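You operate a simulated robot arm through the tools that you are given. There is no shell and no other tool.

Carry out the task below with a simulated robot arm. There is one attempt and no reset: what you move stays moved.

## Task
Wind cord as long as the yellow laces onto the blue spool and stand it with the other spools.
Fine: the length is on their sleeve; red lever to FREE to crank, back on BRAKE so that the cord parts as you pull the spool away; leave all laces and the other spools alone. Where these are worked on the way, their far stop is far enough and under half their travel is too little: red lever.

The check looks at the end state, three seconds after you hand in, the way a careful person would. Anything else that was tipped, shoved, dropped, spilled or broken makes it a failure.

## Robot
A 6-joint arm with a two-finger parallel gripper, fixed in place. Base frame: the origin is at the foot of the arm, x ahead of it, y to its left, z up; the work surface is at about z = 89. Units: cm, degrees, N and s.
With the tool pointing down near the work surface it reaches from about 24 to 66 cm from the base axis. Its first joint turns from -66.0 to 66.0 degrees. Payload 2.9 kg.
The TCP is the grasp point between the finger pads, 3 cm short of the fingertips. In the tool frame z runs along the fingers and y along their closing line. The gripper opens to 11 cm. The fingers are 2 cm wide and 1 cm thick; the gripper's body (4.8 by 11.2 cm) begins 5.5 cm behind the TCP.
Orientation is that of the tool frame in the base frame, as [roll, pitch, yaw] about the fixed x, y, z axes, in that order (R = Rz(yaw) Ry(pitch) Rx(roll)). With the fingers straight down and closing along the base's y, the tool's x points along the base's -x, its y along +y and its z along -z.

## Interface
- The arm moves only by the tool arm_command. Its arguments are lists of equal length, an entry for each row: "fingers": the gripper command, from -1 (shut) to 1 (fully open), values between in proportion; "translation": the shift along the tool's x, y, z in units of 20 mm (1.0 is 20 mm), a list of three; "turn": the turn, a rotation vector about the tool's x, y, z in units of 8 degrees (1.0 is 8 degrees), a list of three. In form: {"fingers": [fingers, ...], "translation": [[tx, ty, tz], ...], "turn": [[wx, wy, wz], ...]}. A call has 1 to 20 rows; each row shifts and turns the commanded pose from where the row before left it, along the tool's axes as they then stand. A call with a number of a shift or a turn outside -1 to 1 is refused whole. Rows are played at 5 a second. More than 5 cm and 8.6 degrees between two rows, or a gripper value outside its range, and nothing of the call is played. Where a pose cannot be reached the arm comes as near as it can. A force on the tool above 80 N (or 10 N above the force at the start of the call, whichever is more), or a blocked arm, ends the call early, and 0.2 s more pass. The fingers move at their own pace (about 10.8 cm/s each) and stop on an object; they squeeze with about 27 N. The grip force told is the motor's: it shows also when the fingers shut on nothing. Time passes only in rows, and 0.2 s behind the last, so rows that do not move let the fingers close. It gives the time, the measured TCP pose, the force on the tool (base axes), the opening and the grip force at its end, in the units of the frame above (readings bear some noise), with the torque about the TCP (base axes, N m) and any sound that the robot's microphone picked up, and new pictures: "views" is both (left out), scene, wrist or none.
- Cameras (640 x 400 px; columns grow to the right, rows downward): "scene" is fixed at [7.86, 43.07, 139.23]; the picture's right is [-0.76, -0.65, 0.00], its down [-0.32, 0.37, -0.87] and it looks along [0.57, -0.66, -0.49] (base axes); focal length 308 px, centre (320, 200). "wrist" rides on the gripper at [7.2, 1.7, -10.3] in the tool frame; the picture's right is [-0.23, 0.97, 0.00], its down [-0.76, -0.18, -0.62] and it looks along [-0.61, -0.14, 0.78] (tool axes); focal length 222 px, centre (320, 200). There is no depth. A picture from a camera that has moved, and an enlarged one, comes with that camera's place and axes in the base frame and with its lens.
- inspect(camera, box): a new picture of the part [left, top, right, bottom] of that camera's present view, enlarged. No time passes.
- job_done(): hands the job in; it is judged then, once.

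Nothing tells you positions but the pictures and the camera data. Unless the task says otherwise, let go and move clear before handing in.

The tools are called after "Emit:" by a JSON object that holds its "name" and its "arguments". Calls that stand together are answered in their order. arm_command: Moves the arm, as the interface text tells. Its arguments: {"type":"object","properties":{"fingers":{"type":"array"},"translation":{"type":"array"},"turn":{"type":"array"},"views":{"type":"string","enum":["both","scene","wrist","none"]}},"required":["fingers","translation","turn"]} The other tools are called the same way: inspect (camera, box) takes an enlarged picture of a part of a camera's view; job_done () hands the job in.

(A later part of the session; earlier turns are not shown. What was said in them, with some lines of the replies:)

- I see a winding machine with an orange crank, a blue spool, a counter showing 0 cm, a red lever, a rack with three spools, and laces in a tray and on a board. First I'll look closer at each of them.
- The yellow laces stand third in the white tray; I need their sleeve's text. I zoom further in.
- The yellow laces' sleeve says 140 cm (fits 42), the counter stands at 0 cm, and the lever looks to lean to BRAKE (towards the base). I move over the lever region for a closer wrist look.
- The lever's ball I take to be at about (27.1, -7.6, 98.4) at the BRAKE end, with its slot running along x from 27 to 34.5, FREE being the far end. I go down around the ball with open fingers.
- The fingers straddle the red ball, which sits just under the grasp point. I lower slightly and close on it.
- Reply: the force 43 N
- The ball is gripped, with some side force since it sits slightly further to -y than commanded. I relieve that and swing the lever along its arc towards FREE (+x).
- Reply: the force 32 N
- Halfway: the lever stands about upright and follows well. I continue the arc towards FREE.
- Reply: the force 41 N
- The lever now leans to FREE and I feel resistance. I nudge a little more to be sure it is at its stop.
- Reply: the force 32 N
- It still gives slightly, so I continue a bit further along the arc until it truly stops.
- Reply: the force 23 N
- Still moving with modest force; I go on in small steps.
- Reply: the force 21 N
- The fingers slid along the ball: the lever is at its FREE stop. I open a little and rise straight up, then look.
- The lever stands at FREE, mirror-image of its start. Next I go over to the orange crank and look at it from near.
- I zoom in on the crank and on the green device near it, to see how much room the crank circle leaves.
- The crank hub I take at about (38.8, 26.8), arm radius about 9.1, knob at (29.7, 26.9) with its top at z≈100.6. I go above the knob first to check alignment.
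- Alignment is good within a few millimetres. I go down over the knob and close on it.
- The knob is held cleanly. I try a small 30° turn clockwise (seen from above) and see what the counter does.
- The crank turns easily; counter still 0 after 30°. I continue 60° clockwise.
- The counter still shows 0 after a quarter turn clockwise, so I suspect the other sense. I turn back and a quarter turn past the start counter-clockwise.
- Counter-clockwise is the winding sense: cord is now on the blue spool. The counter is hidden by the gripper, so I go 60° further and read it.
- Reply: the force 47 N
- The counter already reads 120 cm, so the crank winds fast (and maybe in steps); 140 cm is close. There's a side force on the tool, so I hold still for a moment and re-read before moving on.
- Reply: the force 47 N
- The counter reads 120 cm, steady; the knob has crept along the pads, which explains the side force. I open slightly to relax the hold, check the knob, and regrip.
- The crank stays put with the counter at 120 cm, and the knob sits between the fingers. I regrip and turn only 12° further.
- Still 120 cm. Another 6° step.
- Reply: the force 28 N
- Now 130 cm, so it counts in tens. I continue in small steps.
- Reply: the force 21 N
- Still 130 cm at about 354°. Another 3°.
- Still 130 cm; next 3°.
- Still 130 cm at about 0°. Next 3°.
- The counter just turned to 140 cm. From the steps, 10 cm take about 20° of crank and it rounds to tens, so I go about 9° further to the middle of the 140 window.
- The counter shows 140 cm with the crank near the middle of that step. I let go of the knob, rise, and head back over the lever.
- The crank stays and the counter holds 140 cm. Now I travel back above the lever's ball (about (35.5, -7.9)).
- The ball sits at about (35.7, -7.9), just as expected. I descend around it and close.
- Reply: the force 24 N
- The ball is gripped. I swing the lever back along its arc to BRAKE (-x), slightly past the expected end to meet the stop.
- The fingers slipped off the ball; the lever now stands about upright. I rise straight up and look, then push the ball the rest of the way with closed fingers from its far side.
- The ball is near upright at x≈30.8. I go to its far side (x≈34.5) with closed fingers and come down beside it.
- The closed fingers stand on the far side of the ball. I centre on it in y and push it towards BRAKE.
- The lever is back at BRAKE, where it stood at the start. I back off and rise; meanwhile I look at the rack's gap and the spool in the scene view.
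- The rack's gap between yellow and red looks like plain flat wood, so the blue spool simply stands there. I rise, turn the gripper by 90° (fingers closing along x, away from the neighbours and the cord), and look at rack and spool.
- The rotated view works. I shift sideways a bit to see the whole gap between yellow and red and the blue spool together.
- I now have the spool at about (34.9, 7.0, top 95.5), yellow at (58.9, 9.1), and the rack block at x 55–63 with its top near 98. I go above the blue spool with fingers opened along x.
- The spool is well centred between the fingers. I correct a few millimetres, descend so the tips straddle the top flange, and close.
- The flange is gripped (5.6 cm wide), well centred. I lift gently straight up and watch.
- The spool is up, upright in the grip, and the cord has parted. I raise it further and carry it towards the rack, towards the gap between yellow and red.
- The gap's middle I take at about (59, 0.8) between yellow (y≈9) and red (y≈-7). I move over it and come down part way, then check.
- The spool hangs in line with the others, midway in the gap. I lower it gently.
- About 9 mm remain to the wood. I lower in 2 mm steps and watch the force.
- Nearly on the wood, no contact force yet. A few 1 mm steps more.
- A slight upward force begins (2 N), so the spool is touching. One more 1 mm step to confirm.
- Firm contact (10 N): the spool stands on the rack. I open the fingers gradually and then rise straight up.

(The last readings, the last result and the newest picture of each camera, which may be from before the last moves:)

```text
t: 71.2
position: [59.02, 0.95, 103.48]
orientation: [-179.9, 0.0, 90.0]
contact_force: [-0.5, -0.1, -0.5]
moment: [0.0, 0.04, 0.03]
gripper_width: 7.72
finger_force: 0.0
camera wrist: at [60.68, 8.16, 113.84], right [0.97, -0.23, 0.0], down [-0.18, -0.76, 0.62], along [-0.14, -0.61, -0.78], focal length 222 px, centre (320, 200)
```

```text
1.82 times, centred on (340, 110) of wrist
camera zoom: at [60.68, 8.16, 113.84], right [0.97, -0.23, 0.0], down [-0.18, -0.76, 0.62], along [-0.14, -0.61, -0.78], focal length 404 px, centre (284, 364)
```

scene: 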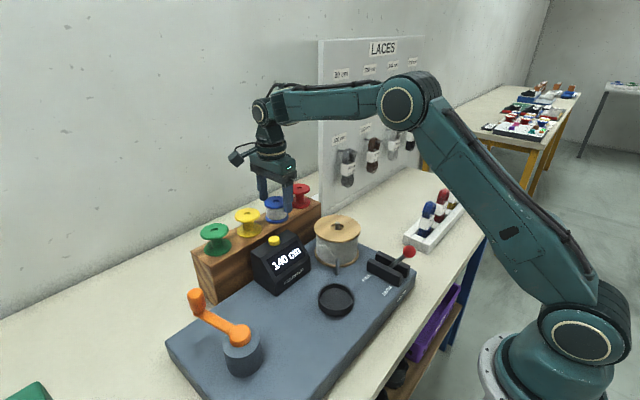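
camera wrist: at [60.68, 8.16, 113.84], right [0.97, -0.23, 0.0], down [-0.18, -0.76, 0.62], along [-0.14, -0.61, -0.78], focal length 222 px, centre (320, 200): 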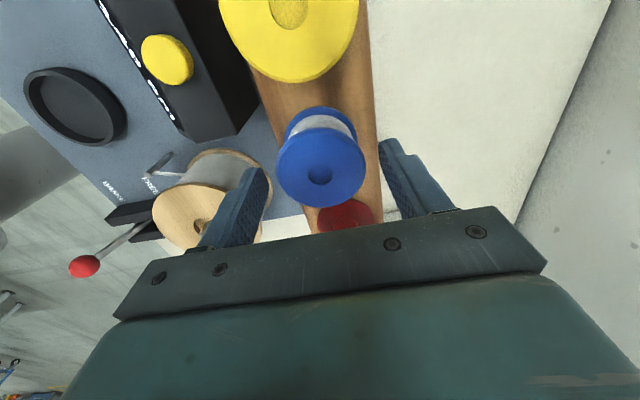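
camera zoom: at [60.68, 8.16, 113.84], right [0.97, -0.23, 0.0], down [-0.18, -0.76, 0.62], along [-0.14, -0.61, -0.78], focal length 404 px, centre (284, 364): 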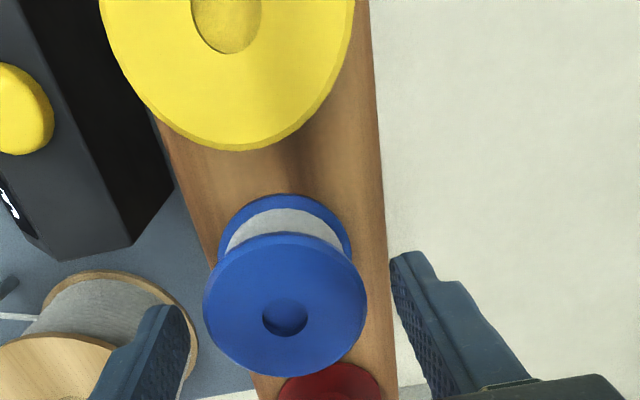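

The spool stands level in line with the others, fingers clear. I rise straight up and retreat.

Emit:
{"name": "arm_command", "arguments": {"fingers": [0.4, 0.4, 0.4, 0.4, 0.4, 0.4, 0.4, 0.4, 0.4, 0.4, 0.4, 0.4], "translation": [[0, 0, -0.4], [0, 0, -0.8], [0, 0, -0.9], [0, 0, -0.9], [0, 0, -0.9], [0, 0, -0.9], [0, 0, -0.9], [0, -0.9, 0], [0, -0.9, 0], [0, -0.9, 0], [0, -0.9, 0], [0, -0.9, 0]], "turn": [[0, 0, 0], [0, 0, 0], [0, 0, 0], [0, 0, 0], [0, 0, 0], [0, 0, 0], [0, 0, 0], [0, 0, 0], [0, 0, 0], [0, 0, 0], [0, 0, 0], [0, 0, 0]]}}

Emit:
{"name": "inspect", "arguments": {"camera": "scene", "box": [180, 150, 440, 330]}}

Emit:
{"name": "inspect", "arguments": {"camera": "scene", "box": [230, 160, 340, 250]}}

Emit:
{"name": "inspect", "arguments": {"camera": "wrist", "box": [180, 0, 560, 220]}}

```text
t: 73.8
position: [49.82, 0.95, 114.85]
orientation: [-180.0, -0.1, 89.9]
contact_force: [0.5, 0.0, 1.1]
moment: [0.01, -0.01, -0.02]
gripper_width: 7.7
finger_force: 0.1
camera wrist: at [51.56, 8.25, 125.21], right [0.97, -0.23, 0.0], down [-0.18, -0.76, 0.62], along [-0.14, -0.61, -0.78], focal length 222 px, centre (320, 200)
```

scene: 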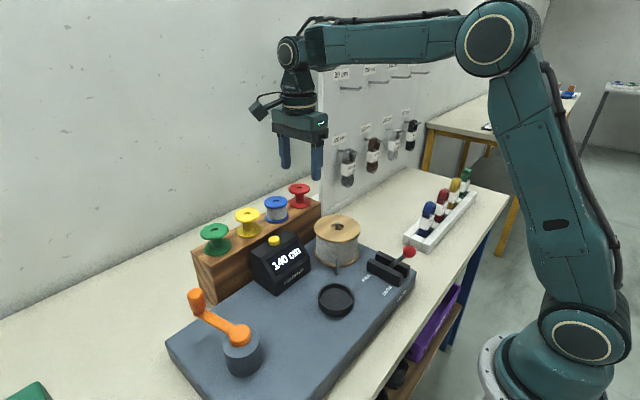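
wrist: 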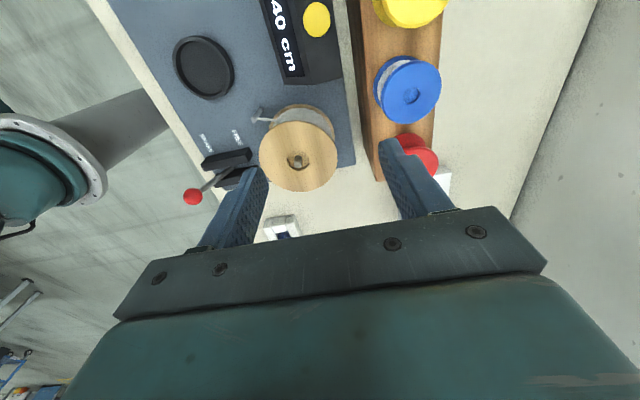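

```text
2.22 times, centred on (310, 240) of scene
camera zoom: at [7.86, 43.07, 139.23], right [-0.76, -0.65, 0.0], down [-0.32, 0.37, -0.87], along [0.57, -0.66, -0.49], focal length 685 px, centre (342, 111)
```

zoom: 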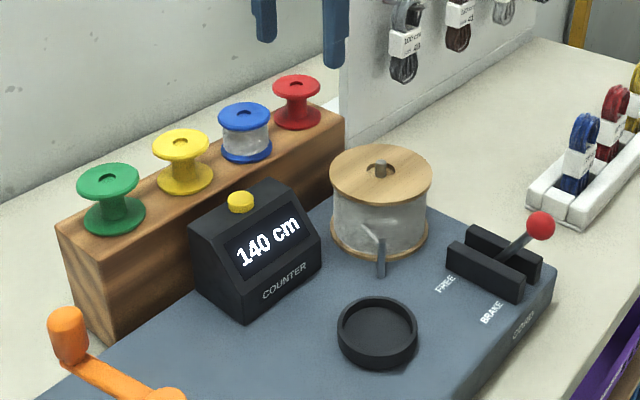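

```text
4.44 times, centred on (285, 205) of scene
camera zoom: at [7.86, 43.07, 139.23], right [-0.76, -0.65, 0.0], down [-0.32, 0.37, -0.87], along [0.57, -0.66, -0.49], focal length 1371 px, centre (476, 178)
```

zoom: 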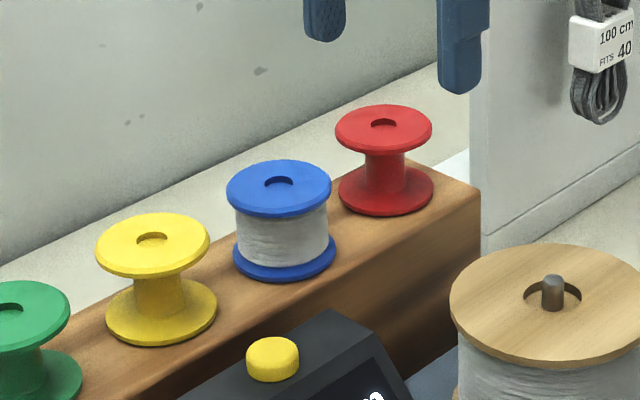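

```text
1.68 times, centred on (370, 110) of wrist
camera zoom: at [51.56, 8.25, 125.21], right [0.97, -0.23, 0.0], down [-0.18, -0.76, 0.62], along [-0.14, -0.61, -0.78], focal length 374 px, centre (236, 352)
```

zoom: 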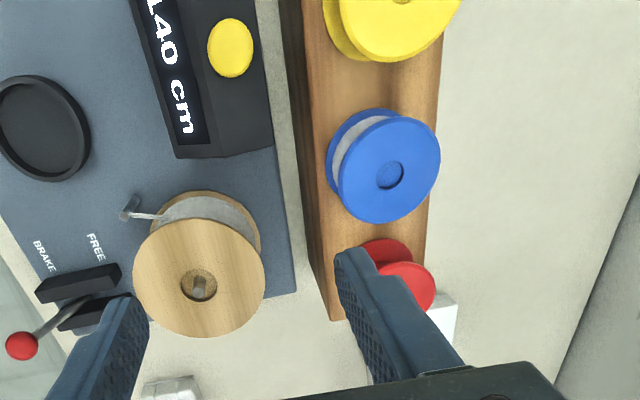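

The blue spool stands between yellow and red, cord cut, counter at 140 cm. A last comparison of lever and laces with the start views before handing in.

Emit:
{"name": "inspect", "arguments": {"camera": "scene", "box": [300, 200, 440, 330]}}

Emit:
{"name": "inspect", "arguments": {"camera": "scene", "box": [390, 150, 510, 260]}}

Emit:
{"name": "inspect", "arguments": {"camera": "scene", "box": [310, 30, 440, 200]}}

```text
3.08 times, centred on (370, 265) of scene
camera zoom: at [7.86, 43.07, 139.23], right [-0.76, -0.65, 0.0], down [-0.32, 0.37, -0.87], along [0.57, -0.66, -0.49], focal length 949 px, centre (166, 0)
```

zoom: 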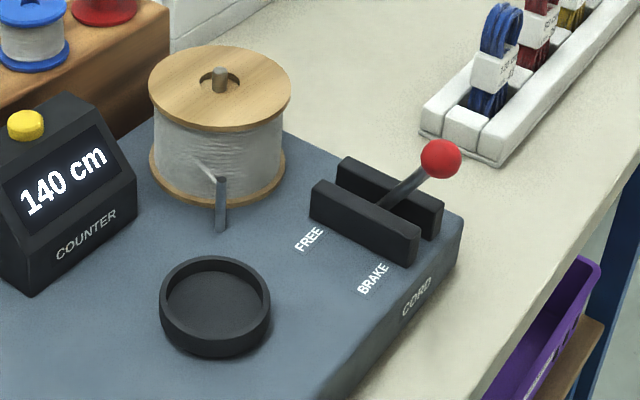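

```text
3.64 times, centred on (450, 205) of scene
camera zoom: at [7.86, 43.07, 139.23], right [-0.76, -0.65, 0.0], down [-0.32, 0.37, -0.87], along [0.57, -0.66, -0.49], focal length 1121 px, centre (-153, 182)
```

zoom: 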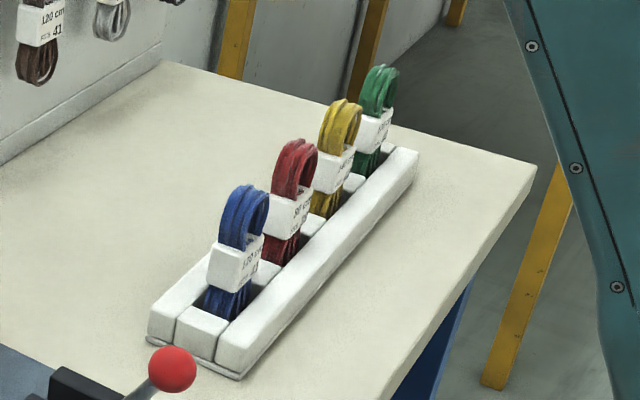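

```text
2.35 times, centred on (375, 115) of scene
camera zoom: at [7.86, 43.07, 139.23], right [-0.76, -0.65, 0.0], down [-0.32, 0.37, -0.87], along [0.57, -0.66, -0.49], focal length 726 px, centre (191, 400)
```

zoom: 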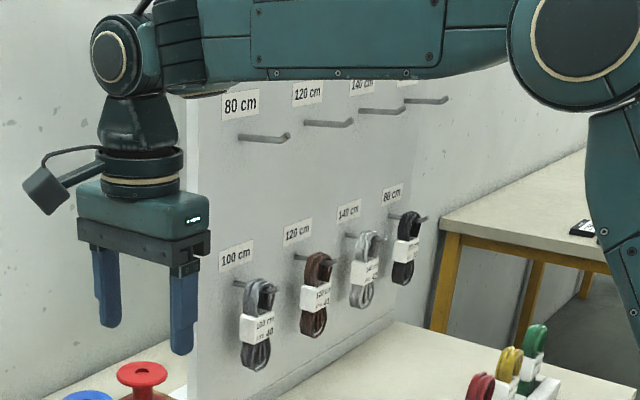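

The lever is back at its BRAKE position. The laces and the other spools are unmoved. The blue spool, with 140 cm wound on it, stands in the rack and the arm is clear, so I hand in.

Emit:
{"name": "job_done", "arguments": {}}

```text
The job is handed in.
```

The blue spool now has 140 cm of cord on it, the length on the yellow laces' sleeve. It stands on the rack between the yellow and red spools.

- **Winding:** The counter reads 140 cm. It counts in tens, so I stopped the crank near the middle of the 140 step, by my estimate. My first quarter turn went the wrong way and the counter stayed at 0.
- **Lever:** It went to its FREE stop for cranking and is now back at BRAKE, matching its start position in the camera view. On the way back the fingers slipped off the ball halfway, so I pushed it the rest of the way.
- **Cord:** It parted as I lifted the spool away.
- **Everything else:** The laces and the other spools look unmoved compared with the first pictures. The gripper was open and clear of the rack when I handed in.
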